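You operate a simulated robot arm through the tools that you are given. There is no shell and no other tool. Be economical: measure what you need, move in short steps, check, and stop when the job is done.

Carry out the task below with a simulated two-armed robot. There is one attempt and no reset: what you move stays moved.

TASK
Pick up the tall blue jar with one hand, pass it to the other hand and put it on the right end of the near bench. Fetch the tall green jar and set it in the rimmed tray. Take the thick gold disc and put it on the long desk behind the black case. Fetch the thick silver disc and set it on the high open shelf. Put the grey foam block on the green mat away on the front of the far desk. Take the purple tin from the green mat and leave it on the wall bench. Fetch the yellow wiping pad and set it on the white card. Do these in any order. Set down upright: tall blue jar.

It is judged by the outcome, as a careful person would: the job done as asked, and still so three seconds after it is handed in. It fails if anything else is knocked over, pushed out of place, dropped, spilled or broken.

THE ROBOT
Two 7-joint arms with two-finger parallel grippers on one trunk, on a base that drives. Base frame: it is fixed to the floor where the robot stands at the start and does not move with it; the origin is under the middle of the robot, x ahead of it, y to its left, z up. Lengths are in m, angles in degrees, forces in N, time in s.
The left shoulder is at the start at [0.08, 0.131, 0.947], the right one opposite. With the tool pointing down near the work surface each hand reaches from about 0.4 to 0.86 m from the robot's upright axis, wherever it stands, measured 20 degrees to its own side. Places, roughly: front of the far desk [-8.1, 4.4, 0.8]; grey foam block (4x4x3 cm) [0.4, 1.9, 0.8]; high open shelf (31x21 cm) [0.78, 4.5, 1.42]; long desk behind the black case (22x20 cm) [-4, 2.2, 0.8]; purple tin [0.25, 2, 0.75]; right end of the near bench [-1.4, -0.3, 0.9]; rimmed tray [0.5, 0.75, 0.75]; tall blue jar (8x8x12 cm) [0.5, 0.2, 0.9]; tall green jar (8x8x12 cm) [0.6, 0.4, 0.9]; thick gold disc (5x5x2 cm) [0.6, 0.5, 0.8]; thick silver disc (5x5x2 cm) [0.7, 0.3, 0.8]; wall bench (30x21 cm) [0.58, 3.64, 0.8]; white card (10x8x2 cm) [-4, 3.1, 0.8]; yellow wiping pad (6x5x5 cm) [0.8, 3.9, 0.8]. Payload 1.57 kg a hand.
The tool frame of a hand sits at the grasp point between the pads (the TCP): z along the fingers, y along the line on which they close. The tips reach 0.03 m beyond it. Largest opening 0.11 m; finger width 0.024, thickness 0.012; the body of the gripper, 0.048 by 0.112 m, starts 0.078 m behind the TCP.
Orientation is that of the tool frame in the base frame, as a unit quaternion [x, y, z, w]. With the fingers straight down and closing along the base's y, the tool's x points along the base's -x, its y along +y and its z along -z.

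THE INTERFACE
- The arms move only by the tool move_arm. It takes "left_deltas", "right_deltas" or both (then of equal length, played together; a hand with none holds still); each is a list of rows, each a list of 7 numbers: the shift along the base's x, y, z in units of 30 mm (1.0 is 30 mm), then the turn, a rotation vector about the base's x, y, z in units of 8 degrees (1.0 is 8 degrees), then the finger opening in m, from 0 to 0.11. In form: [[dx, dy, dz, rx, ry, rz, claw], ...]. A call has 1 to 8 rows; each row shifts and turns the commanded pose from where the row before left it. A call with a number of a shift or a turn outside -1 to 1 is refused whole. A row lasts 0.2 s, in which the tool goes at most 0.05 m and 8.6 degrees; a call with a longer step from one row to the next is refused whole, and so is a gripper value outside its range. A pose out of reach is approached as far as the arm can. The call stops where the force on the tool passes 40 N (or 10 N more than at its start, if that is more) or the arm is blocked; 0.2 s more then pass. Each finger travels about 0.108 m/s and halts on what it meets, pressing with about 38 N; the grip force reading is that of the motor and also rises with nothing between the fingers. The clock runs only during rows and for 0.2 s after the last one: add rows that do not move to give the fingers time. The reply holds the time, the measured pose of the TCP, the force on the tool along the base axes, the opening and the grip force, in the units named above and with some noise, with the torque about the TCP (base axes, N m) and any sound that the robot's microphone picked up, and new pictures: "views" is both (left out), scene, wrist or none (wrist: the cameras of the hands that moved).
- Cameras (640 x 400 px; columns grow to the right, rows downward): "scene" is now at [-0.067, 0.0553, 1.4209]; the picture's right is [0.60, -0.80, 0.00], its down [-0.45, -0.33, -0.83] and it looks along [0.67, 0.50, -0.56] (base axes); focal length 289 px, centre (320, 200). "left" rides on the left gripper at [0.07, -0.016, -0.141] in its tool frame; the picture's right is [0.23, 0.97, 0.00], its down [-0.86, 0.20, -0.48] and it looks along [-0.47, 0.11, 0.88] (tool axes); focal length 222 px, centre (320, 200). "right" rides on the right gripper at [0.07, 0.016, -0.141] in its tool frame; the picture's right is [-0.23, 0.97, 0.00], its down [-0.86, -0.20, -0.48] and it looks along [-0.47, -0.11, 0.88] (tool axes); focal length 222 px, centre (320, 200). There is no depth. A picture from a camera that has moved, and an enlarged one, comes with that camera's place and axes in the base frame and with its lens.
- roll_base(legs): drives the robot by 1 to 6 legs, each [ahead, left, turn to the left] in m, m and degrees, along the robot's own axes; the way and the turn of a leg run together, so that a leg with both is an arc; at most 1.5 m and 180 degrees a leg. The arms and the cameras ride along, it lands a little off, and it stops where it bumps. It gives what a move gives, and a new picture of the scene camera.
- turn_head(pan, tilt): turns the head with the scene camera to pan (to the left, within 109 degrees either way) and tilt (down, from -29 to 69), counted from straight ahead of the robot. It gives what a move gives, and a new picture of the scene camera.
- enlarge(camera, box): a new picture of the part [left, top, right, bottom] of that camera's present view, enlarged. It takes no simulated time.
- sign_off(): hands the job in; it is judged then, once.

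Work in short steps. Places have to be worked out from the pictures, the camera data and where the tool is seen: move nearer, look again, correct. Check each grasp and each placing, and mend what went wrong. You have 217 turns and 260 pictures in all, those below and enlarged ones among them. Open the grippers and draw the arms clear of the work before you hand the job in, unless the task says otherwise; then end with one line.

The tools are called as name(argument=value, ...) on one line, values as JSON. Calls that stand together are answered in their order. move_arm: Moves the arms, as the interface text tells. Its arguments: {"type":"object","properties":{"left_deltas":{"type":"array","items":{"type":"array","items":{"type":"number"}}},"right_deltas":{"type":"array","items":{"type":"array","items":{"type":"number"}}},"views":{"type":"string","enum":["both","scene","wrist","none"]}},"required":[]} The other tools are called the same way: roll_base (legs) drives the base; turn_head (pan, tilt) turns the head that bears the scene camera; enlarge (camera, box) takes an enlarged picture of a part of a camera's view; sign_off () hands the job in.

At the start:

```text
time: 0.0
left_eef_pos: [0.3063, 0.4095, 1.0872]
left_tcp_rot: [0.0, 1.0, 0.0, 0.0]
left_ft_force: [-0.3, -0.2, -0.6]
left_wrist_torque: [-0.03, 0.01, 0.01]
left_grip_width: 0.1101
left_grip_force: 0.1
right_eef_pos: [0.5089, 0.0522, 1.0792]
right_tcp_rot: [0.0, 1.0, 0.0, -0.001]
right_ft_force: [0.1, 0.2, -0.1]
right_wrist_torque: [0.03, 0.0, 0.03]
right_grip_width: 0.11
right_grip_force: 0.1
robot x, y, heading: [0.0022, 0.0003, -0.2]
head pan, tilt: [36.7, 33.9]
```

scene: 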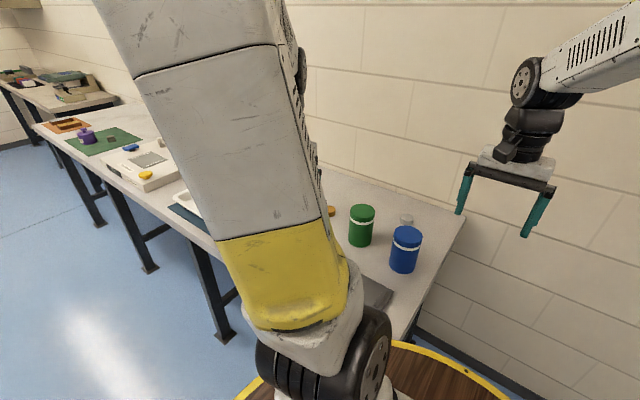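
right: 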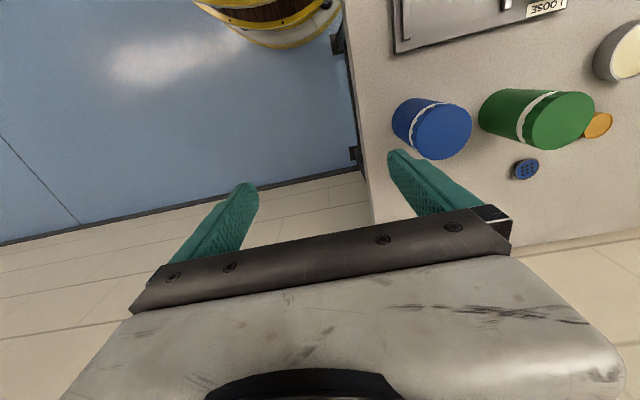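
left: 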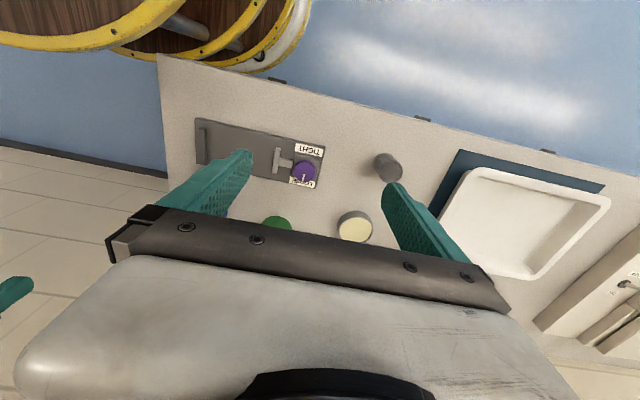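

The left arm blocks much of the view, so I'll pan the head to survey the table and behind.

turn_head(pan=5, tilt=45)

turn_head(pan=105, tilt=15)

turn_head(pan=-105, tilt=25)

```text
time: 1.0
left_eef_pos: [0.3062, 0.4092, 1.0861]
left_tcp_rot: [-0.001, 1.0, 0.0, 0.0]
left_ft_force: [0.1, -0.4, 0.0]
left_wrist_torque: [0.01, 0.03, 0.04]
left_grip_width: 0.1099
left_grip_force: 0.0
right_eef_pos: [0.5093, 0.0541, 1.0785]
right_tcp_rot: [0.0, 1.0, 0.0, 0.0]
right_ft_force: [-0.5, 0.6, -0.3]
right_wrist_torque: [0.01, -0.01, -0.01]
right_grip_width: 0.1101
right_grip_force: 0.1
robot x, y, heading: [0.0021, -0.002, -0.2]
head pan, tilt: [5.0, 45.0]
camera scene: at [-0.0571, 0.0094, 1.4044], right [0.09, -1.0, 0.0], down [-0.7, -0.06, -0.71], along [0.7, 0.06, -0.71], focal length 289 px, centre (320, 200)
```

scene: 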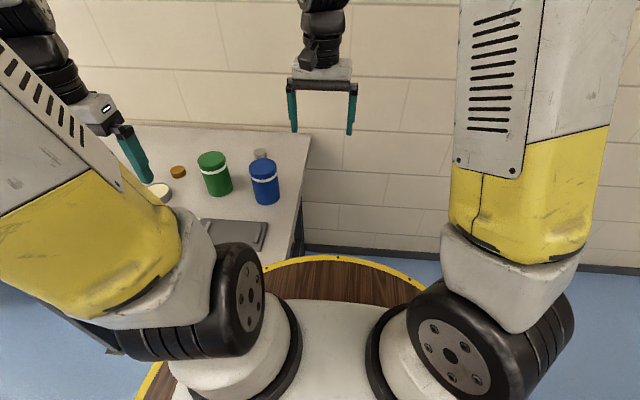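

```text
time: 2.7
left_eef_pos: [0.3068, 0.4084, 1.0878]
left_tcp_rot: [0.001, 1.0, 0.0, 0.0]
left_ft_force: [0.5, 0.3, -0.4]
left_wrist_torque: [0.0, 0.01, 0.0]
left_grip_width: 0.11
left_grip_force: 0.0
right_eef_pos: [0.51, 0.0534, 1.0788]
right_tcp_rot: [0.0, 1.0, 0.0, -0.001]
right_ft_force: [0.7, -0.4, 0.0]
right_wrist_torque: [0.01, -0.01, 0.01]
right_grip_width: 0.11
right_grip_force: 0.1
robot x, y, heading: [-0.0031, -0.0016, -0.1]
head pan, tilt: [105.0, 15.0]
camera scene: at [-0.1622, 0.0925, 1.4512], right [0.97, 0.26, 0.0], down [0.07, -0.25, -0.97], along [-0.25, 0.93, -0.26], focal length 289 px, centre (320, 200)
```

scene: 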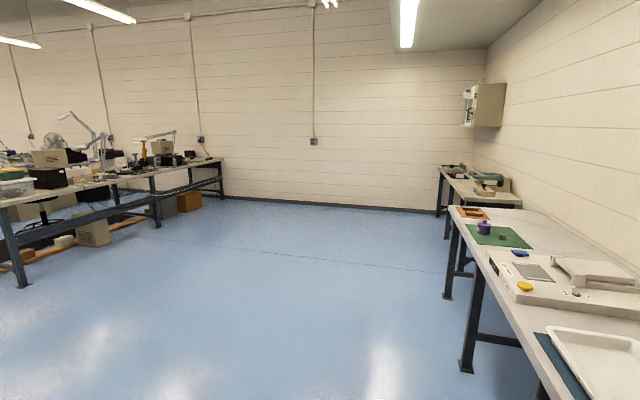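

```text
time: 5.8
left_eef_pos: [0.3054, 0.4111, 1.0863]
left_tcp_rot: [-0.001, 1.0, 0.0, 0.0]
left_ft_force: [-0.1, 0.4, 0.4]
left_wrist_torque: [0.01, -0.02, -0.04]
left_grip_width: 0.1098
left_grip_force: 0.0
right_eef_pos: [0.5096, 0.0544, 1.0789]
right_tcp_rot: [0.0, 1.0, 0.0, 0.0]
right_ft_force: [-1.0, -0.6, 0.1]
right_wrist_torque: [0.05, 0.03, 0.0]
right_grip_width: 0.1099
right_grip_force: 0.0
robot x, y, heading: [-0.0018, -0.0024, -0.1]
head pan, tilt: [-105.0, 25.0]
camera scene: at [-0.1619, -0.0867, 1.435], right [-0.97, 0.26, 0.0], down [0.11, 0.41, -0.91], along [-0.23, -0.88, -0.42], focal length 289 px, centre (320, 200)
```

scene: 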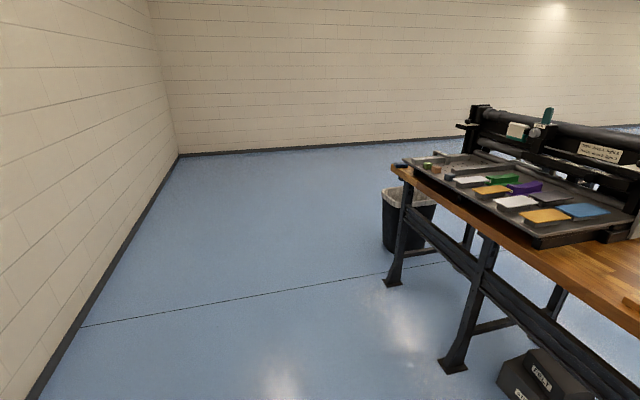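

I'll look back at the pick area and enlarge it to see the jars, discs and clutter.

turn_head(pan=25, tilt=40)

enlarge(camera="right", box=[360, 0, 640, 200])

enlarge(camera="left", box=[180, 80, 640, 330])

```text
time: 7.9
left_eef_pos: [0.3052, 0.411, 1.0864]
left_tcp_rot: [-0.001, 1.0, 0.0, -0.001]
left_ft_force: [0.5, 0.2, -0.2]
left_wrist_torque: [-0.02, -0.03, 0.01]
left_grip_width: 0.1099
left_grip_force: 0.1
right_eef_pos: [0.509, 0.0533, 1.078]
right_tcp_rot: [-0.001, 1.0, -0.001, 0.0]
right_ft_force: [-0.2, -0.5, 0.6]
right_wrist_torque: [0.02, -0.04, 0.0]
right_grip_width: 0.1097
right_grip_force: 0.1
robot x, y, heading: [-0.0013, -0.0001, -0.1]
head pan, tilt: [25.0, 40.0]
camera scene: at [-0.061, 0.0382, 1.4117], right [0.42, -0.91, 0.0], down [-0.58, -0.27, -0.77], along [0.69, 0.32, -0.64], focal length 289 px, centre (320, 200)
```

scene: 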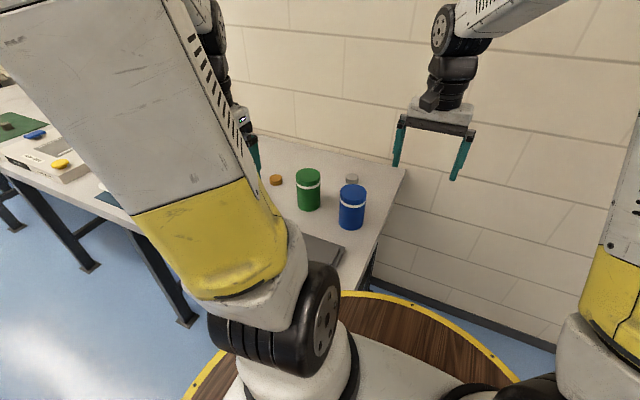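

```text
2.00 times, centred on (500, 100) of right
camera zoom: at [0.4392, 0.0689, 1.2197], right [0.23, 0.97, 0.0], down [0.86, -0.2, 0.48], along [0.47, -0.11, -0.88], focal length 444 px, centre (-40, 400)
```

zoom: 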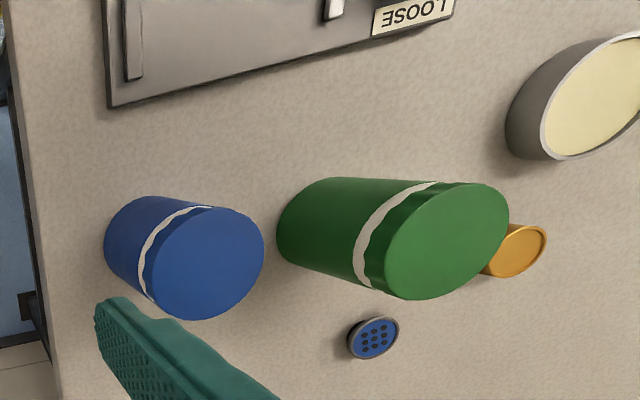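

```text
1.39 times, centred on (410, 205) of left
camera zoom: at [0.2363, 0.3935, 1.2282], right [-0.23, 0.97, 0.0], down [0.86, 0.2, 0.48], along [0.47, 0.11, -0.88], focal length 309 px, centre (195, 193)
```

zoom: 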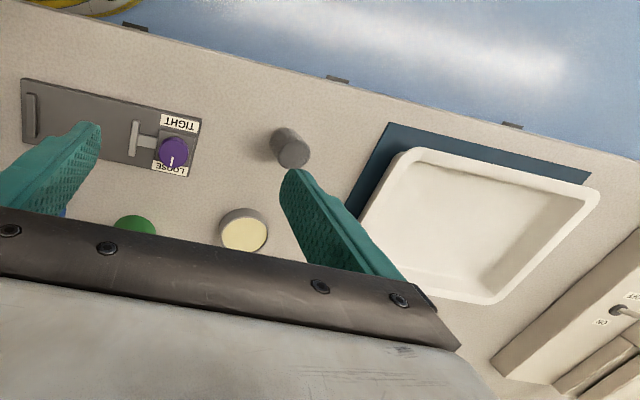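

Triangulating the scene and right-wrist views puts the table top at z≈0.83, the blue jar at ≈(0.52,0.20) with its top at 0.95, green at (0.53,0.34), gold at (0.59,0.49) and silver at (0.68,0.27). I move the left hand over the blue jar and the right hand out of the way.

move_arm(left_deltas=[[0.9, -0.88, 0, 0, 0, 0, 0.11], [0.9, -0.88, 0, 0, 0, 0, 0.11], [0.9, -0.88, 0, 0, 0, 0, 0.11], [0.9, -0.88, 0, 0, 0, 0, 0.11], [0.9, -0.88, 0, 0, 0, 0, 0.11], [0.9, -0.88, 0, 0, 0, 0, 0.11], [0.9, -0.88, 0, 0, 0, 0, 0.11], [0.9, -0.88, 0, 0, 0, 0, 0.11]], right_deltas=[[-0.5, -0.9, 0, 0, 0, 0, 0.11], [-0.5, -0.9, 0, 0, 0, 0, 0.11], [-0.5, -0.9, 0, 0, 0, 0, 0.11], [-0.5, -0.9, 0, 0, 0, 0, 0.11], [-0.5, -0.9, 0, 0, 0, 0, 0.11], [-0.5, -0.9, 0, 0, 0, 0, 0.11], [0, 0, 0, 0, 0, 0, 0.11], [0, 0, 0, 0, 0, 0, 0.11]])

```text
time: 9.7
left_eef_pos: [0.5227, 0.1978, 1.0874]
left_tcp_rot: [0.0, 1.0, 0.0, 0.0]
left_ft_force: [0.6, -0.2, 0.4]
left_wrist_torque: [0.01, -0.01, -0.02]
left_grip_width: 0.1103
left_grip_force: 0.0
right_eef_pos: [0.4184, -0.1087, 1.0788]
right_tcp_rot: [-0.001, 1.0, -0.001, 0.0]
right_ft_force: [-0.8, 0.8, -0.2]
right_wrist_torque: [0.0, -0.03, 0.03]
right_grip_width: 0.1098
right_grip_force: 0.0
robot x, y, heading: [0.0018, 0.0011, 0.2]
head pan, tilt: [25.0, 40.0]
camera scene: at [-0.0614, 0.0383, 1.4116], right [0.42, -0.91, 0.0], down [-0.58, -0.27, -0.77], along [0.69, 0.32, -0.64], focal length 289 px, centre (320, 200)
camera right: at [0.3484, -0.0931, 1.2202], right [0.23, 0.97, 0.0], down [0.86, -0.2, 0.48], along [0.47, -0.11, -0.88], focal length 222 px, centre (320, 200)
camera left: at [0.4527, 0.1816, 1.2285], right [-0.23, 0.97, 0.0], down [0.85, 0.2, 0.48], along [0.47, 0.11, -0.88], focal length 222 px, centre (320, 200)
```

scene: 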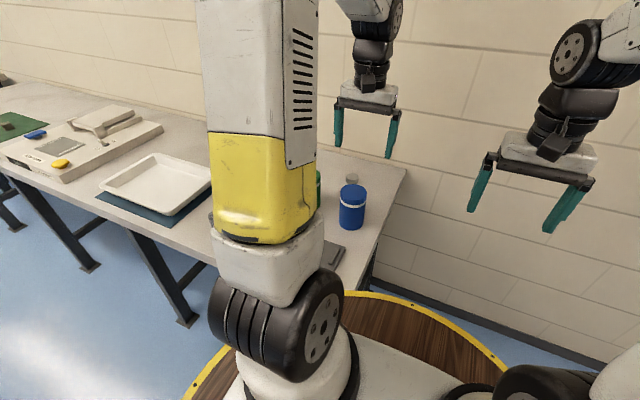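
right: 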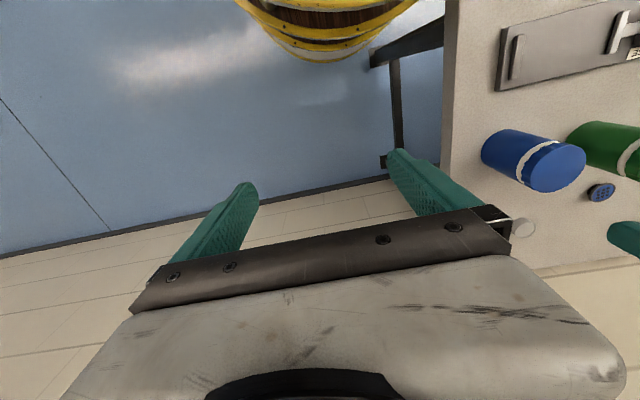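
left: 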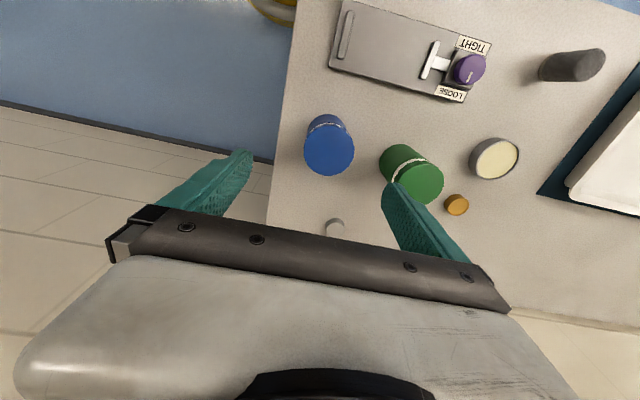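

Using the two wrist views, the jar top comes out near (0.538,0.213,0.92), so the table is nearer 0.80. I shift there and descend partway to check.

move_arm(left_deltas=[[0.5, 0.5, -0.9, 0, 0, 0, 0.11], [0, 0, -0.9, 0, 0, 0, 0.11], [0, 0, -0.9, 0, 0, 0, 0.11], [0, 0, -0.9, 0, 0, 0, 0.11], [0, 0, 0, 0, 0, 0, 0.11]])

```text
time: 10.9
left_eef_pos: [0.5381, 0.2152, 0.9792]
left_tcp_rot: [0.0, 1.0, 0.0, 0.0]
left_ft_force: [-0.2, -0.2, -0.4]
left_wrist_torque: [0.02, -0.01, 0.01]
left_grip_width: 0.1099
left_grip_force: 0.1
right_eef_pos: [0.4187, -0.1088, 1.0788]
right_tcp_rot: [0.0, 1.0, 0.0, -0.001]
right_ft_force: [0.1, 0.1, 0.4]
right_wrist_torque: [-0.02, 0.01, -0.01]
right_grip_width: 0.11
right_grip_force: 0.1
robot x, y, heading: [0.0003, -0.003, -0.0]
head pan, tilt: [25.0, 40.0]
camera scene: at [-0.061, 0.0381, 1.4117], right [0.42, -0.91, 0.0], down [-0.58, -0.27, -0.77], along [0.69, 0.32, -0.64], focal length 289 px, centre (320, 200)
camera left: at [0.4678, 0.1975, 1.1205], right [-0.23, 0.97, 0.0], down [0.86, 0.2, 0.48], along [0.47, 0.11, -0.88], focal length 222 px, centre (320, 200)
```

scene: 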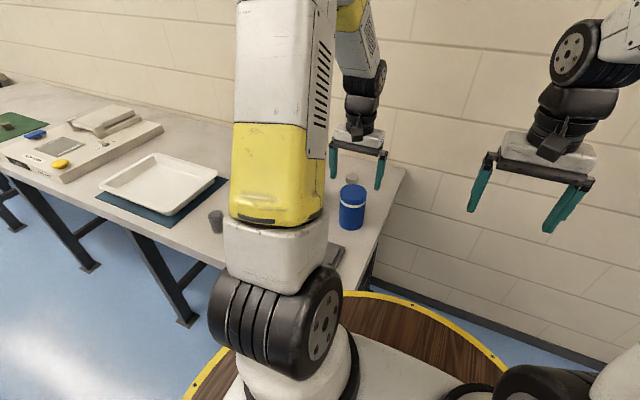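
left: 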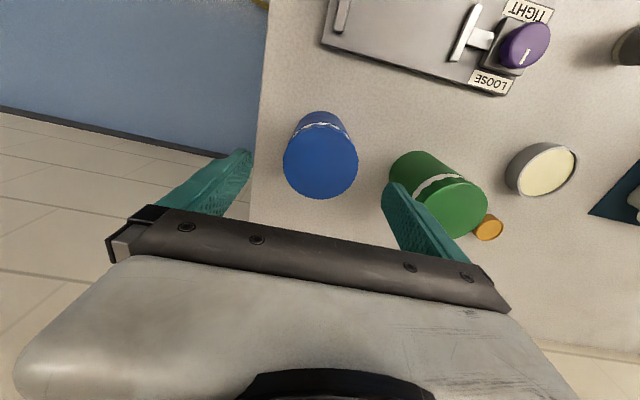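

Further triangulation gives the jar at (0.543,0.215) with its top at ≈0.90. I descend to 0.88 with the jar between the pads and close.

move_arm(left_deltas=[[0.15, 0.0, -0.83, 0, 0, 0, 0.11], [0, 0, -0.83, 0, 0, 0, 0.11], [0, 0, -0.83, 0, 0, 0, 0.11], [0, 0, -0.83, 0, 0, 0, 0.11], [0, 0, 0, 0, 0, 0, 0.11]])

```text
time: 12.1
left_eef_pos: [0.541, 0.2142, 0.8793]
left_tcp_rot: [0.0, 1.0, -0.001, 0.0]
left_ft_force: [0.0, 0.0, 0.2]
left_wrist_torque: [-0.02, -0.01, 0.0]
left_grip_width: 0.1096
left_grip_force: 0.1
right_eef_pos: [0.4182, -0.1087, 1.0785]
right_tcp_rot: [0.001, 1.0, -0.001, 0.0]
right_ft_force: [1.1, 0.1, -0.8]
right_wrist_torque: [-0.02, -0.01, 0.03]
right_grip_width: 0.11
right_grip_force: 0.1
robot x, y, heading: [0.002, 0.0014, -0.2]
head pan, tilt: [25.0, 40.0]
camera scene: at [-0.061, 0.0381, 1.4117], right [0.42, -0.91, 0.0], down [-0.58, -0.27, -0.77], along [0.69, 0.32, -0.64], focal length 289 px, centre (320, 200)
camera left: at [0.4717, 0.1973, 1.0209], right [-0.23, 0.97, 0.0], down [0.86, 0.2, 0.48], along [0.47, 0.11, -0.88], focal length 222 px, centre (320, 200)
```

scene: 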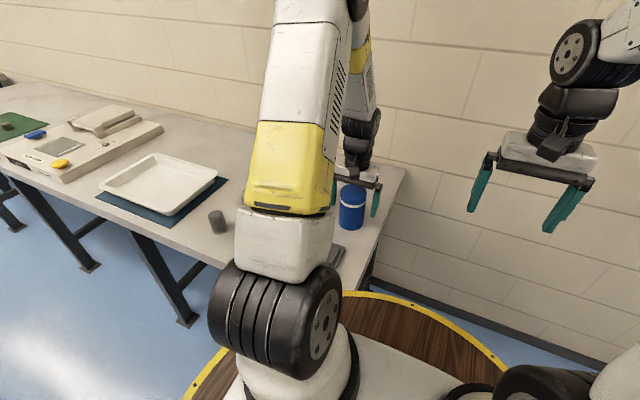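
left: 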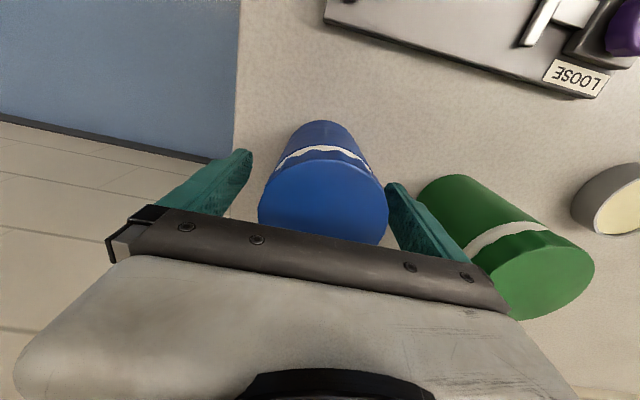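

Jar is between the pads (top at 0.90 confirmed by its apparent size). Close the fingers.

move_arm(left_deltas=[[0, 0, 0, 0, 0, 0, 0.06], [0, 0, 0, 0, 0, 0, 0.06], [0, 0, 0, 0, 0, 0, 0.06], [0, 0, 0, 0, 0, 0, 0.06]], views="none")

move_arm(left_deltas=[[0, 0, 0.5, 0, 0, 0, 0.06], [0, 0, 1, 0, 0, 0, 0.06], [-0.3, -0.3, 1, 0, 0, 0, 0.06], [-0.5, -0.5, 1, 0, 0, 0, 0.06], [-0.5, -0.5, 1, 0, 0, 0, 0.06], [-0.5, -0.5, 1, 0, 0, 0, 0.06], [0, 0, 0, 0, 0, 0, 0.06]])

```text
time: 13.1
left_eef_pos: [0.5418, 0.2141, 0.8801]
left_tcp_rot: [0.0, 1.0, 0.0, 0.0]
left_ft_force: [-0.5, 1.6, 0.4]
left_wrist_torque: [-0.05, -0.01, 0.01]
left_grip_width: 0.0729
left_grip_force: 37.9
right_eef_pos: [0.4188, -0.1081, 1.0796]
right_tcp_rot: [0.001, 1.0, 0.0, 0.0]
right_ft_force: [0.0, -0.6, -0.1]
right_wrist_torque: [0.02, 0.0, -0.03]
right_grip_width: 0.1098
right_grip_force: 0.1
robot x, y, heading: [-0.0014, 0.0018, -0.1]
head pan, tilt: [25.0, 40.0]
```

```text
time: 14.7
left_eef_pos: [0.4876, 0.1598, 1.0447]
left_tcp_rot: [0.0, 1.0, 0.0, -0.001]
left_ft_force: [0.8, 0.2, -3.5]
left_wrist_torque: [0.0, 0.01, 0.0]
left_grip_width: 0.072
left_grip_force: 37.9
right_eef_pos: [0.4184, -0.1087, 1.0786]
right_tcp_rot: [0.001, 1.0, 0.0, 0.001]
right_ft_force: [0.3, -0.3, 0.4]
right_wrist_torque: [0.0, -0.02, -0.02]
right_grip_width: 0.1098
right_grip_force: 0.0
robot x, y, heading: [0.001, -0.0002, 0.0]
head pan, tilt: [25.0, 40.0]
camera scene: at [-0.0609, 0.0382, 1.4117], right [0.42, -0.91, 0.0], down [-0.58, -0.27, -0.77], along [0.69, 0.32, -0.64], focal length 289 px, centre (320, 200)
camera left: at [0.4173, 0.1428, 1.186], right [-0.23, 0.97, 0.0], down [0.86, 0.2, 0.48], along [0.47, 0.11, -0.88], focal length 222 px, centre (320, 200)
```

scene: 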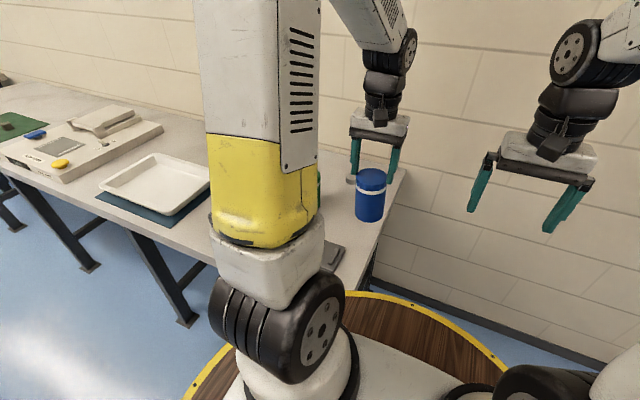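
left: 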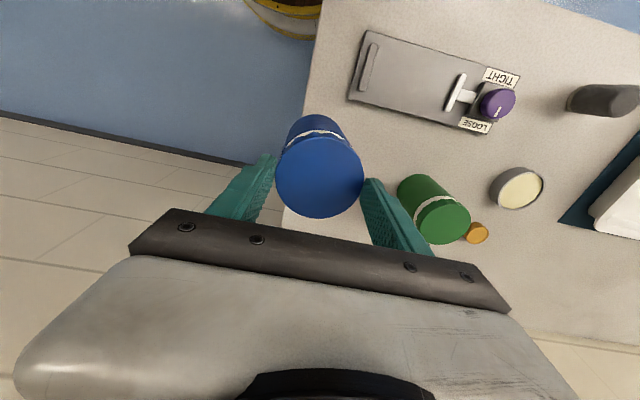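

The jar looks lower in the fingers than expected; I'll enlarge to check the grip before continuing.

enlarge(camera="scene", box=[310, 100, 440, 240])

enlarge(camera="left", box=[180, 90, 420, 240])

```text
2.86 times, centred on (375, 170) of scene
camera zoom: at [-0.0609, 0.0382, 1.4117], right [0.42, -0.91, 0.0], down [-0.58, -0.27, -0.77], along [0.69, 0.32, -0.64], focal length 827 px, centre (163, 286)
```

zoom: 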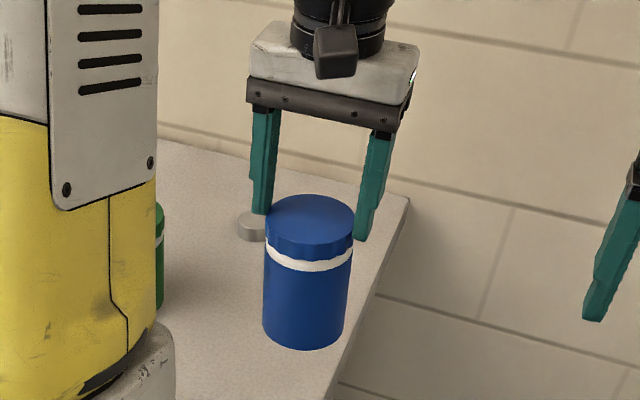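

```text
2.67 times, centred on (300, 165) of left
camera zoom: at [0.4173, 0.1428, 1.186], right [-0.23, 0.97, 0.0], down [0.86, 0.2, 0.48], along [0.47, 0.11, -0.88], focal length 592 px, centre (373, 293)
```

zoom: 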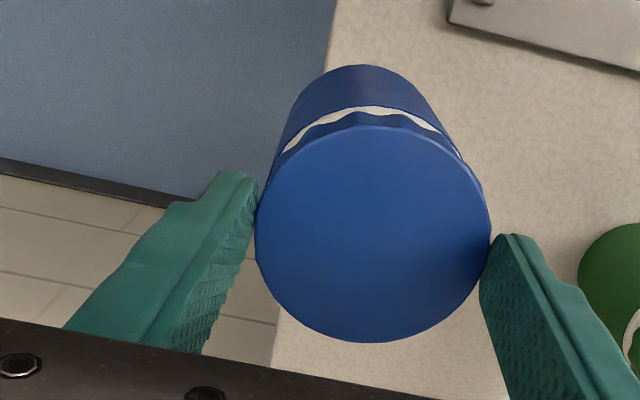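

The jar is held only by the fingertips, so it slipped during the lift. I'll return it over its start spot, lower it gently and regrip deeper.

move_arm(left_deltas=[[0.45, 0.45, 0, 0, 0, 0, 0.05], [0.45, 0.45, -0.4, 0, 0, 0, 0.05], [0.45, 0.45, -0.5, 0, 0, 0, 0.05], [0.45, 0.45, -0.5, 0, 0, 0, 0.05], [0, 0, -0.5, 0, 0, 0, 0.05]], views="both")

```text
time: 15.9
left_eef_pos: [0.5418, 0.2147, 0.9868]
left_tcp_rot: [0.001, 1.0, 0.0, 0.0]
left_ft_force: [0.1, 0.2, -5.1]
left_wrist_torque: [0.01, -0.02, 0.02]
left_grip_width: 0.0719
left_grip_force: 38.4
right_eef_pos: [0.4182, -0.1093, 1.0786]
right_tcp_rot: [0.0, 1.0, 0.0, 0.0]
right_ft_force: [0.1, -0.4, 0.6]
right_wrist_torque: [0.02, -0.01, -0.02]
right_grip_width: 0.1099
right_grip_force: 0.0
robot x, y, heading: [-0.0003, -0.0013, 0.1]
head pan, tilt: [25.0, 40.0]
camera scene: at [-0.061, 0.0382, 1.4117], right [0.42, -0.91, 0.0], down [-0.58, -0.27, -0.77], along [0.69, 0.32, -0.64], focal length 289 px, centre (320, 200)
camera left: at [0.4717, 0.1972, 1.128], right [-0.23, 0.97, 0.0], down [0.86, 0.2, 0.48], along [0.47, 0.11, -0.88], focal length 222 px, centre (320, 200)
```

scene: 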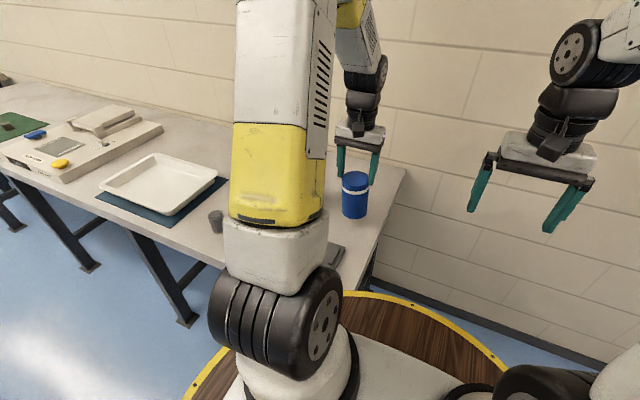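
left: 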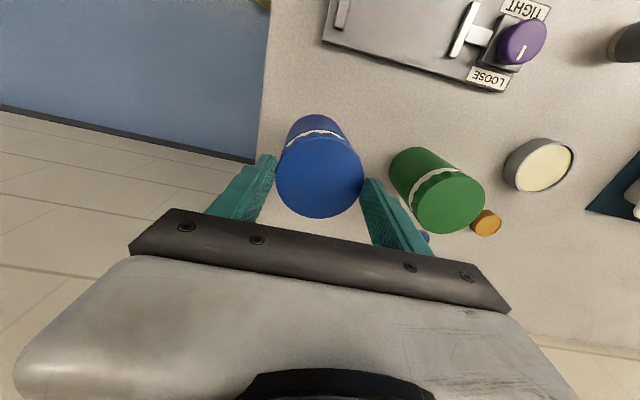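

The grip is stable now. Lower slowly until contact.

move_arm(left_deltas=[[0, 0, -0.4, 0, 0, 0, 0.05], [0, 0, -0.3, 0, 0, 0, 0.05], [0, 0, -0.3, 0, 0, 0, 0.05], [0, 0, -0.15, 0, 0, 0, 0.05], [0, 0, 0, 0, 0, 0, 0.05]], views="none")

```text
time: 17.1
left_eef_pos: [0.5424, 0.2148, 0.9535]
left_tcp_rot: [0.0, 1.0, -0.001, -0.001]
left_ft_force: [-0.4, -0.8, -4.8]
left_wrist_torque: [0.02, -0.01, -0.02]
left_grip_width: 0.0721
left_grip_force: 37.9
right_eef_pos: [0.4181, -0.1087, 1.0796]
right_tcp_rot: [0.0, 1.0, 0.0, 0.0]
right_ft_force: [0.2, 0.7, -0.4]
right_wrist_torque: [0.01, -0.01, -0.02]
right_grip_width: 0.1101
right_grip_force: 0.0
robot x, y, heading: [0.0009, 0.0019, 0.1]
head pan, tilt: [25.0, 40.0]
```

move_arm(left_deltas=[[0, 0, -0.2, 0, 0, 0, 0.05], [0, 0, -0.2, 0, 0, 0, 0.05], [0, 0, -0.2, 0, 0, 0, 0.05], [0, 0, 0, 0, 0, 0, 0.05]], views="wrist")

```text
time: 17.8
left_eef_pos: [0.5425, 0.2128, 0.9448]
left_tcp_rot: [0.0, 1.0, 0.0, 0.002]
left_ft_force: [-3.6, -0.6, 14.2]
left_wrist_torque: [0.38, 0.55, 0.05]
left_grip_width: 0.0721
left_grip_force: 38.1
right_eef_pos: [0.4177, -0.1088, 1.0796]
right_tcp_rot: [0.0, 1.0, 0.0, -0.001]
right_ft_force: [-0.4, -0.6, -0.2]
right_wrist_torque: [0.01, -0.03, 0.02]
right_grip_width: 0.1101
right_grip_force: 0.1
robot x, y, heading: [-0.003, -0.0028, 0.1]
head pan, tilt: [25.0, 40.0]
stopped in row 3 (left hand): the force on the tool passed its limit at 52 N (the readings are from after the stop); the commanded pose is now the measured one
camera left: at [0.4719, 0.1966, 1.0854], right [-0.23, 0.97, 0.0], down [0.85, 0.2, 0.48], along [0.47, 0.11, -0.88], focal length 222 px, centre (320, 200)
```

left: 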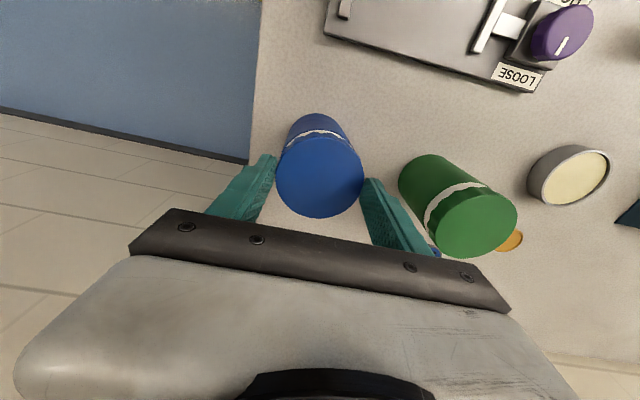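

Contact with the table: jar bottom ≈0.79, top ≈0.91. I open, descend to TCP 0.868, and close again with more time.

move_arm(left_deltas=[[0, 0, 0, 0, 0, 0, 0.11], [0, 0, 0, 0, 0, 0, 0.11], [0, 0, 0, 0, 0, 0, 0.11], [0, 0, -0.8, 0, 0, 0, 0.11], [0, 0, -0.8, 0, 0, 0, 0.11], [0, 0, -0.8, 0, 0, 0, 0.11], [0, 0, 0, 0, 0, 0, 0.11]], views="both")

```text
time: 19.4
left_eef_pos: [0.5426, 0.2139, 0.8718]
left_tcp_rot: [0.0, 1.0, 0.0, 0.003]
left_ft_force: [0.6, 0.3, 1.0]
left_wrist_torque: [-0.01, 0.02, -0.01]
left_grip_width: 0.1101
left_grip_force: 0.1
right_eef_pos: [0.4191, -0.1094, 1.0781]
right_tcp_rot: [0.001, 1.0, 0.0, 0.0]
right_ft_force: [-0.1, -0.6, 0.1]
right_wrist_torque: [0.01, 0.01, 0.0]
right_grip_width: 0.11
right_grip_force: 0.1
robot x, y, heading: [0.0017, 0.0021, 0.0]
head pan, tilt: [25.0, 40.0]
camera scene: at [-0.0611, 0.0381, 1.4117], right [0.42, -0.91, 0.0], down [-0.58, -0.27, -0.77], along [0.69, 0.32, -0.64], focal length 289 px, centre (320, 200)
camera left: at [0.4719, 0.1964, 1.0119], right [-0.23, 0.97, 0.0], down [0.85, 0.2, 0.48], along [0.47, 0.11, -0.88], focal length 222 px, centre (320, 200)
```

scene: 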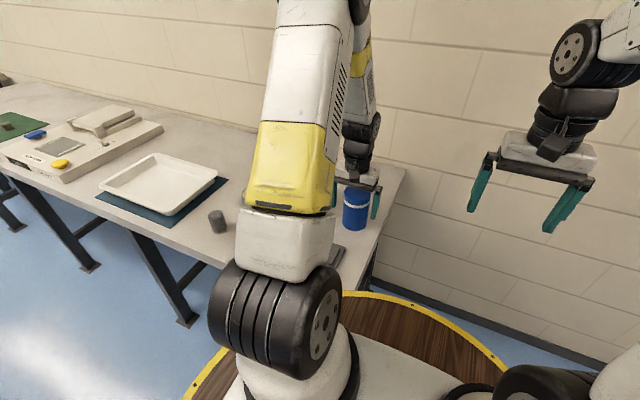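
left: 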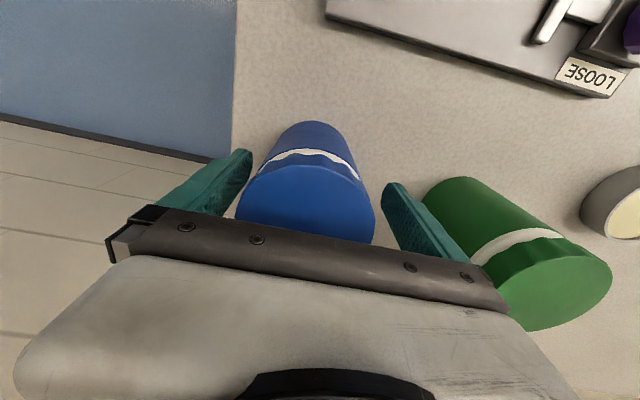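

The jar sits at about (0.530,0.202), so my pads were over a centimetre ahead of its axis, which explains the slip. I re-centre and close.

move_arm(left_deltas=[[-0.4, -0.4, 0, 0, 0, 0, 0.11], [0, 0, 0, 0, 0, 0, 0.11], [0, 0, 0, 0, 0, 0, 0.05], [0, 0, 0, 0, 0, 0, 0.05], [0, 0, 0, 0, 0, 0, 0.05], [0, 0, 0, 0, 0, 0, 0.05]], views="wrist")

move_arm(left_deltas=[[0, 0, 0.2, 0, 0, 0, 0.05], [0, 0, 0.4, 0, 0, 0, 0.05], [0, 0, 0.5, 0, 0, 0, 0.05], [0, 0, 0.5, 0, 0, 0, 0.05], [0, 0, 0, 0, 0, 0, 0.05]], views="wrist")

```text
time: 20.8
left_eef_pos: [0.5317, 0.2016, 0.8712]
left_tcp_rot: [0.0, 1.0, 0.001, 0.003]
left_ft_force: [0.2, 1.8, 0.7]
left_wrist_torque: [-0.08, -0.05, -0.01]
left_grip_width: 0.0729
left_grip_force: 37.8
right_eef_pos: [0.4195, -0.1104, 1.0793]
right_tcp_rot: [0.0, 1.0, -0.001, 0.0]
right_ft_force: [-0.2, -0.2, 0.3]
right_wrist_torque: [-0.01, 0.01, -0.02]
right_grip_width: 0.1098
right_grip_force: 0.0
robot x, y, heading: [-0.0002, 0.0014, -0.1]
head pan, tilt: [25.0, 40.0]
camera left: at [0.4601, 0.1849, 1.0122], right [-0.23, 0.97, 0.0], down [0.85, 0.2, 0.48], along [0.47, 0.11, -0.88], focal length 222 px, centre (320, 200)
```

left: 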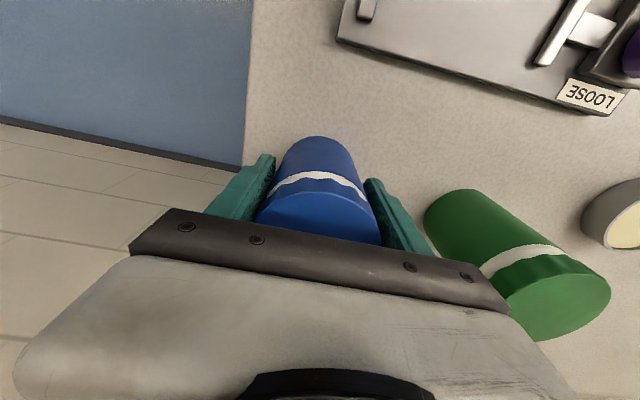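

```text
time: 22.0
left_eef_pos: [0.5308, 0.2015, 0.9204]
left_tcp_rot: [-0.001, 1.0, 0.0, 0.003]
left_ft_force: [0.4, -0.2, -4.3]
left_wrist_torque: [0.0, 0.05, 0.03]
left_grip_width: 0.0727
left_grip_force: 37.9
right_eef_pos: [0.4189, -0.1088, 1.079]
right_tcp_rot: [0.0, 1.0, 0.0, 0.0]
right_ft_force: [-0.6, -0.6, -0.1]
right_wrist_torque: [0.01, -0.03, -0.02]
right_grip_width: 0.1099
right_grip_force: 0.0
robot x, y, heading: [-0.0022, -0.0008, -0.3]
head pan, tilt: [25.0, 40.0]
camera left: at [0.4603, 0.1848, 1.0606], right [-0.23, 0.97, 0.0], down [0.85, 0.2, 0.48], along [0.47, 0.11, -0.88], focal length 222 px, centre (320, 200)
```

left: 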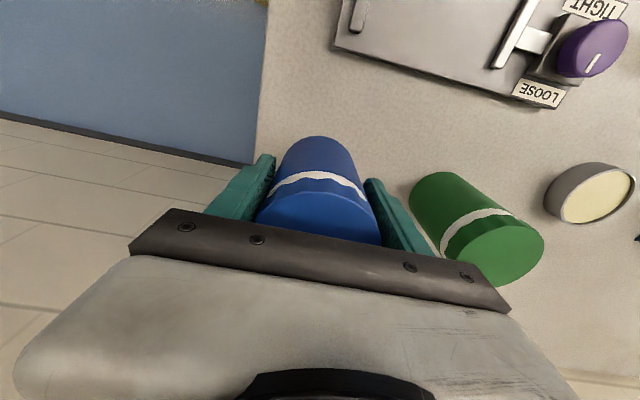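

The grip is solid now with no slip. For the handover I raise the jar to a clear space right of the table, turning the left hand 90° so its pads lie fore-aft, while the right hand starts pitching to point forward.

move_arm(left_deltas=[[-0.1, -0.3, 0.5, 0, 0, -0.9, 0.05], [-0.1, -0.5, 0.5, 0, 0, -1, 0.05], [-0.1, -0.6, 0.5, 0, 0, -1, 0.05], [-0.1, -0.6, 0.5, 0, 0, -1, 0.05], [-0.1, -0.6, 0.4, 0, 0, -1, 0.05], [-0.1, -0.6, 0.4, 0, 0, -1, 0.05], [-0.1, -0.6, 0.3, 0, 0, -1, 0.05], [-0.1, -0.6, 0.3, 0, 0, -1, 0.05]], right_deltas=[[-0.3, -0.6, 0, 0, -1, 0, 0.11], [-0.3, -0.6, 0, 0, -1, 0, 0.11], [-0.3, -0.6, 0, 0, -1, 0, 0.11], [-0.3, -0.6, 0, 0, -1, 0, 0.11], [-0.3, -0.4, 0, 0, -1, 0, 0.11], [-0.3, -0.4, 0, 0, -1, 0, 0.11], [-0.3, 0, 0, 0, -1, 0, 0.11], [-0.3, 0, 0, 0, -1, 0, 0.11]])

```text
time: 23.8
left_eef_pos: [0.5088, 0.0684, 1.0219]
left_tcp_rot: [0.524, 0.852, -0.001, 0.002]
left_ft_force: [0.2, 0.4, -3.8]
left_wrist_torque: [0.03, 0.03, 0.03]
left_grip_width: 0.073
left_grip_force: 37.7
right_eef_pos: [0.4518, -0.2443, 1.2156]
right_tcp_rot: [0.0, 0.849, 0.0, 0.529]
right_ft_force: [-0.1, -1.0, -0.3]
right_wrist_torque: [0.0, 0.05, -0.02]
right_grip_width: 0.1097
right_grip_force: 0.1
right hand out of reach, approached as far as the arm can: row 4, 5, 6, 7, 8
robot x, y, heading: [0.0006, -0.0011, 0.2]
head pan, tilt: [25.0, 40.0]
camera scene: at [-0.061, 0.0383, 1.4117], right [0.42, -0.91, 0.0], down [-0.58, -0.27, -0.77], along [0.69, 0.32, -0.64], focal length 289 px, centre (320, 200)
camera right: at [0.2938, -0.2285, 1.2159], right [0.1, 0.97, 0.2], down [-0.05, -0.2, 0.98], along [0.99, -0.11, 0.03], focal length 222 px, centre (320, 200)
camera left: at [0.4611, 0.1241, 1.1627], right [0.77, 0.64, 0.0], down [0.56, -0.67, 0.48], along [0.31, -0.37, -0.88], focal length 222 px, centre (320, 200)
```

scene: 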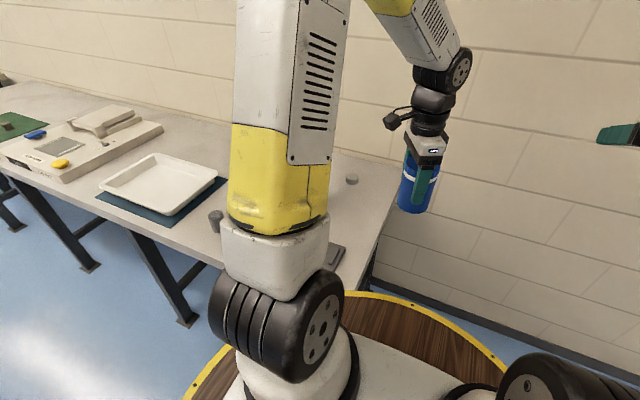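
right: 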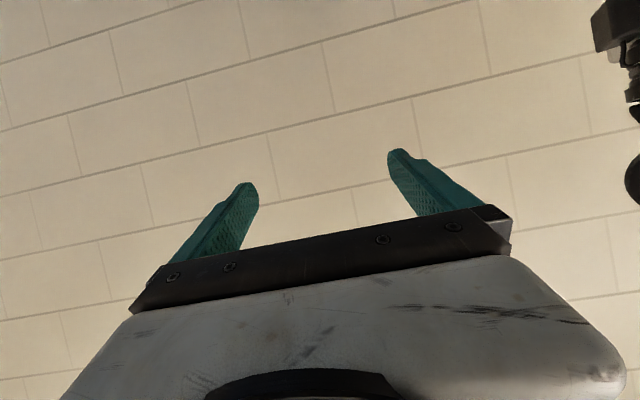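
left: 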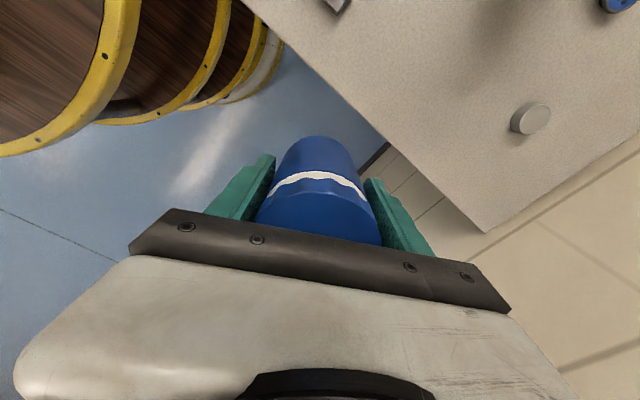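

The forward-pointing right hand can't come that close in, so I'll shift the meeting point forward: jar to about (0.64,-0.08), finishing the left yaw, and bring the right command back into reach.

move_arm(left_deltas=[[0.55, -0.6, 0, 0, 0, -0.8, 0.05], [0.55, -0.6, 0, 0, 0, -0.8, 0.05], [0.55, -0.6, 0, 0, 0, -0.8, 0.05], [0.55, -0.6, 0, 0, 0, -0.9, 0.05], [0.55, -0.6, 0, 0, 0, 0, 0.05], [0.55, -0.6, 0, 0, 0, 0, 0.05], [0.55, -0.6, 0, 0, 0, 0, 0.05], [0.55, -0.6, 0, 0, 0, 0, 0.05]], right_deltas=[[0.5, 0, 0, 0, 0, 0, 0.11], [0.5, 0, 0, 0, 0, 0, 0.11], [0.5, 0, 0, 0, 0, 0, 0.11], [0.5, 0, 0, 0, 0, 0, 0.11], [0.5, 0, 0, 0, 0, 0, 0.11], [0.5, 0, 0, 0, 0, 0, 0.11], [0.5, 0, 0, 0, 0, 0, 0.11], [0, 0, 0, 0, 0, 0, 0.11]], views="none")

turn_head(pan=-10, tilt=30)

```text
time: 25.6
left_eef_pos: [0.6378, -0.0735, 1.0206]
left_tcp_rot: [0.704, 0.71, -0.002, 0.002]
left_ft_force: [0.7, 0.5, -3.6]
left_wrist_torque: [0.03, -0.01, -0.01]
left_grip_width: 0.0731
left_grip_force: 38.4
right_eef_pos: [0.5575, -0.244, 1.2166]
right_tcp_rot: [-0.001, 0.848, 0.001, 0.53]
right_ft_force: [-0.2, -0.5, -0.7]
right_wrist_torque: [0.05, -0.01, -0.01]
right_grip_width: 0.1102
right_grip_force: 0.0
robot x, y, heading: [0.0013, 0.0012, -0.1]
head pan, tilt: [25.0, 40.0]
```

```text
time: 26.6
left_eef_pos: [0.6394, -0.0741, 1.0199]
left_tcp_rot: [0.705, 0.709, -0.002, 0.003]
left_ft_force: [-0.8, -0.9, -4.6]
left_wrist_torque: [0.03, 0.0, -0.01]
left_grip_width: 0.0727
left_grip_force: 37.8
right_eef_pos: [0.5564, -0.2451, 1.2146]
right_tcp_rot: [0.0, 0.848, 0.0, 0.53]
right_ft_force: [-0.8, 0.2, 0.5]
right_wrist_torque: [-0.01, 0.0, 0.0]
right_grip_width: 0.11
right_grip_force: 0.0
robot x, y, heading: [-0.0003, 0.0024, -0.2]
head pan, tilt: [-10.0, 30.0]
camera scene: at [-0.0489, -0.0135, 1.427], right [-0.17, -0.98, 0.0], down [-0.49, 0.09, -0.87], along [0.85, -0.15, -0.5], focal length 289 px, centre (320, 200)
```

scene: 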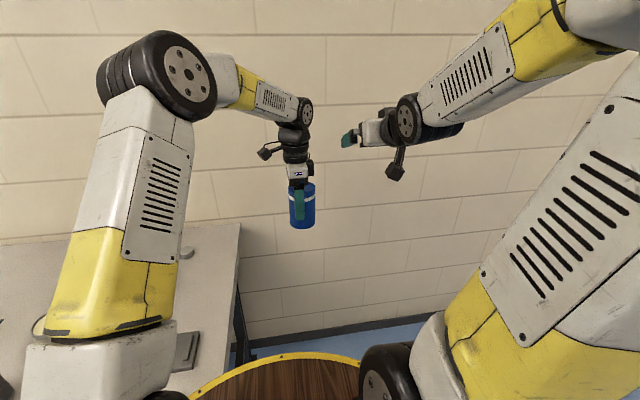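

The right hand points forward and ~26° down. I bring it down to the jar's lower-half height first, still off to the right side.

move_arm(right_deltas=[[-0.35, 0, -0.95, 0, 0, 0, 0.11], [-0.35, 0, -0.95, 0, 0, 0, 0.11], [-0.35, 0, -0.95, 0, 0, 0, 0.11], [-0.35, 0, -0.95, 0, 0, 0, 0.11], [-0.35, 0, -0.95, 0, 0, 0, 0.11], [-0.35, 0, -0.95, 0, 0, 0, 0.11], [0, 0, 0, 0, 0, 0, 0.11]], views="scene")

```text
time: 28.2
left_eef_pos: [0.6389, -0.0747, 1.0214]
left_tcp_rot: [0.704, 0.71, -0.002, 0.002]
left_ft_force: [-0.5, -0.3, -3.8]
left_wrist_torque: [0.1, 0.0, -0.01]
left_grip_width: 0.0727
left_grip_force: 38.1
right_eef_pos: [0.5507, -0.2674, 1.0702]
right_tcp_rot: [0.0, 0.849, 0.001, 0.529]
right_ft_force: [0.3, 0.4, -0.1]
right_wrist_torque: [0.02, 0.0, -0.02]
right_grip_width: 0.11
right_grip_force: 0.1
right hand out of reach, approached as far as the arm can: row 3, 4, 5, 6
robot x, y, heading: [0.0006, 0.0043, -0.1]
head pan, tilt: [-10.0, 30.0]
camera scene: at [-0.0489, -0.0136, 1.427], right [-0.17, -0.98, 0.0], down [-0.49, 0.09, -0.87], along [0.85, -0.15, -0.5], focal length 289 px, centre (320, 200)
```

scene: 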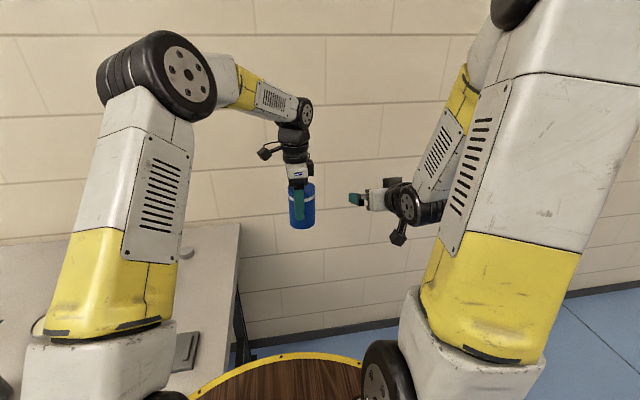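

The reach limit there is x≈0.55, so I move the jar out to (0.72,-0.135,1.07) and set the right hand at x≈0.60 behind it, then slide into line.

move_arm(left_deltas=[[0.45, -0.33, 0.28, 0, 0, 0, 0.05], [0.45, -0.33, 0.28, 0, 0, 0, 0.05], [0.45, -0.33, 0.28, 0, 0, 0, 0.05], [0.45, -0.33, 0.28, 0, 0, 0, 0.05], [0.45, -0.33, 0.28, 0, 0, 0, 0.05], [0.45, -0.33, 0.27, 0, 0, 0, 0.05], [0, 0, 0, 0, 0, 0, 0.05]], right_deltas=[[0.6, 0, 0.4, 0, 0, 0, 0.11], [0.6, 0, 0, 0, 0, 0, 0.11], [0.4, 0, 0, 0, 0, 0, 0.11], [0, 0, 0, 0, 0, 0, 0.11], [0, 0, 0, 0, 0, 0, 0.11], [0, 0, 0, 0, 0, 0, 0.11], [0, 0, 0, 0, 0, 0, 0.11]], views="none")

move_arm(right_deltas=[[0, 0.7, 0, 0, 0, 0, 0.11], [0, 0.7, 0, 0, 0, 0, 0.11], [0, 0.7, 0, 0, 0, 0, 0.11], [0, 0.7, 0, 0, 0, 0, 0.11], [0, 0.7, 0, 0, 0, 0, 0.11], [0, 0.7, 0, 0, 0, 0, 0.11], [0, 0, 0, 0, 0, 0, 0.11]], views="both")

```text
time: 29.8
left_eef_pos: [0.721, -0.134, 1.0705]
left_tcp_rot: [0.704, 0.71, -0.002, 0.001]
left_ft_force: [0.2, 0.1, -5.3]
left_wrist_torque: [0.09, 0.01, -0.01]
left_grip_width: 0.0728
left_grip_force: 37.7
right_eef_pos: [0.598, -0.2684, 1.0838]
right_tcp_rot: [0.0, 0.848, 0.0, 0.53]
right_ft_force: [0.2, -0.3, -0.5]
right_wrist_torque: [0.0, -0.02, 0.0]
right_grip_width: 0.1099
right_grip_force: 0.0
robot x, y, heading: [0.0034, -0.0003, -0.1]
head pan, tilt: [-10.0, 30.0]
```

```text
time: 31.4
left_eef_pos: [0.7207, -0.1328, 1.0705]
left_tcp_rot: [0.704, 0.71, -0.002, 0.002]
left_ft_force: [-0.5, -0.4, -5.1]
left_wrist_torque: [0.07, -0.01, -0.01]
left_grip_width: 0.0728
left_grip_force: 37.9
right_eef_pos: [0.5991, -0.1421, 1.0813]
right_tcp_rot: [0.0, 0.848, -0.001, 0.53]
right_ft_force: [0.3, -1.0, -0.7]
right_wrist_torque: [0.01, 0.01, -0.02]
right_grip_width: 0.11
right_grip_force: 0.1
robot x, y, heading: [-0.0006, 0.0019, -0.0]
head pan, tilt: [-10.0, 30.0]
camera scene: at [-0.0488, -0.0136, 1.427], right [-0.17, -0.98, 0.0], down [-0.49, 0.09, -0.87], along [0.85, -0.15, -0.5], focal length 289 px, centre (320, 200)
camera right: at [0.4403, -0.1263, 1.082], right [0.1, 0.97, 0.2], down [-0.06, -0.2, 0.98], along [0.99, -0.11, 0.03], focal length 222 px, centre (320, 200)
```

scene: 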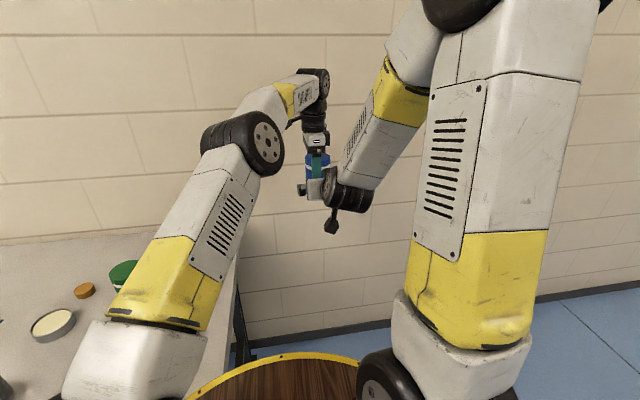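
right: 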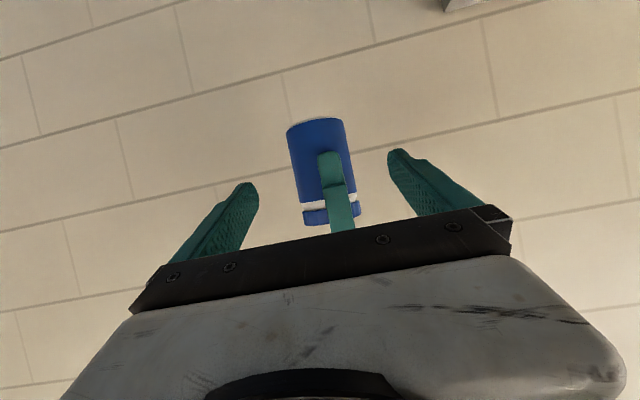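

The jar is centred between the right fingers. I advance along the approach to 1 cm short of its axis (the long pads still straddle it) and look before closing.

move_arm(right_deltas=[[0.62, 0.05, -0.31, 0, 0, 0, 0.11], [0.62, 0.05, -0.31, 0, 0, 0, 0.11], [0.62, 0.05, -0.31, 0, 0, 0, 0.11], [0.62, 0.05, -0.31, 0, 0, 0, 0.11], [0.62, 0.05, -0.31, 0, 0, 0, 0.11], [0.62, 0.05, -0.31, 0, 0, 0, 0.11], [0, 0, 0, 0, 0, 0, 0.11]], views="both")

```text
time: 33.0
left_eef_pos: [0.721, -0.1332, 1.0717]
left_tcp_rot: [0.705, 0.71, -0.001, 0.001]
left_ft_force: [-0.4, -0.1, -4.1]
left_wrist_torque: [0.07, 0.02, 0.0]
left_grip_width: 0.0729
left_grip_force: 38.0
right_eef_pos: [0.7109, -0.1333, 1.0267]
right_tcp_rot: [0.0, 0.848, 0.0, 0.53]
right_ft_force: [0.5, -0.3, 0.6]
right_wrist_torque: [-0.02, -0.01, -0.03]
right_grip_width: 0.1102
right_grip_force: 0.1
robot x, y, heading: [0.0015, 0.0004, 0.1]
head pan, tilt: [-10.0, 30.0]
camera scene: at [-0.0488, -0.0136, 1.427], right [-0.17, -0.98, 0.0], down [-0.49, 0.09, -0.87], along [0.85, -0.15, -0.5], focal length 289 px, centre (320, 200)
camera right: at [0.5529, -0.1175, 1.0257], right [0.1, 0.97, 0.2], down [-0.05, -0.2, 0.98], along [0.99, -0.11, 0.03], focal length 222 px, centre (320, 200)
```

scene: 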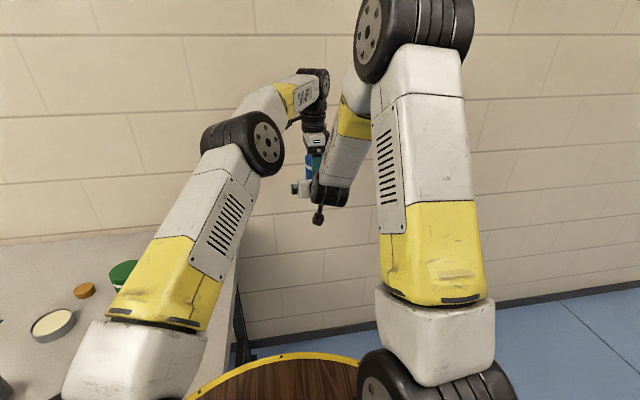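
right: 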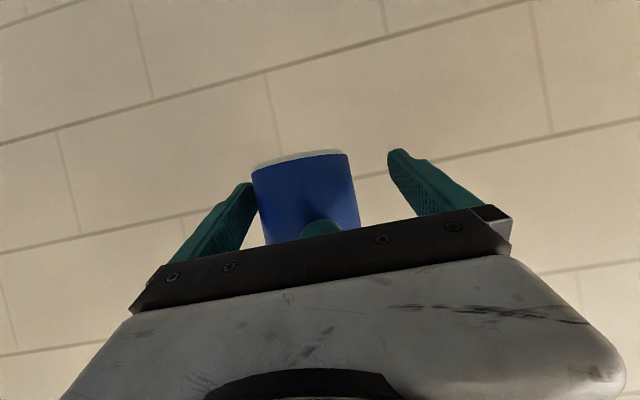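

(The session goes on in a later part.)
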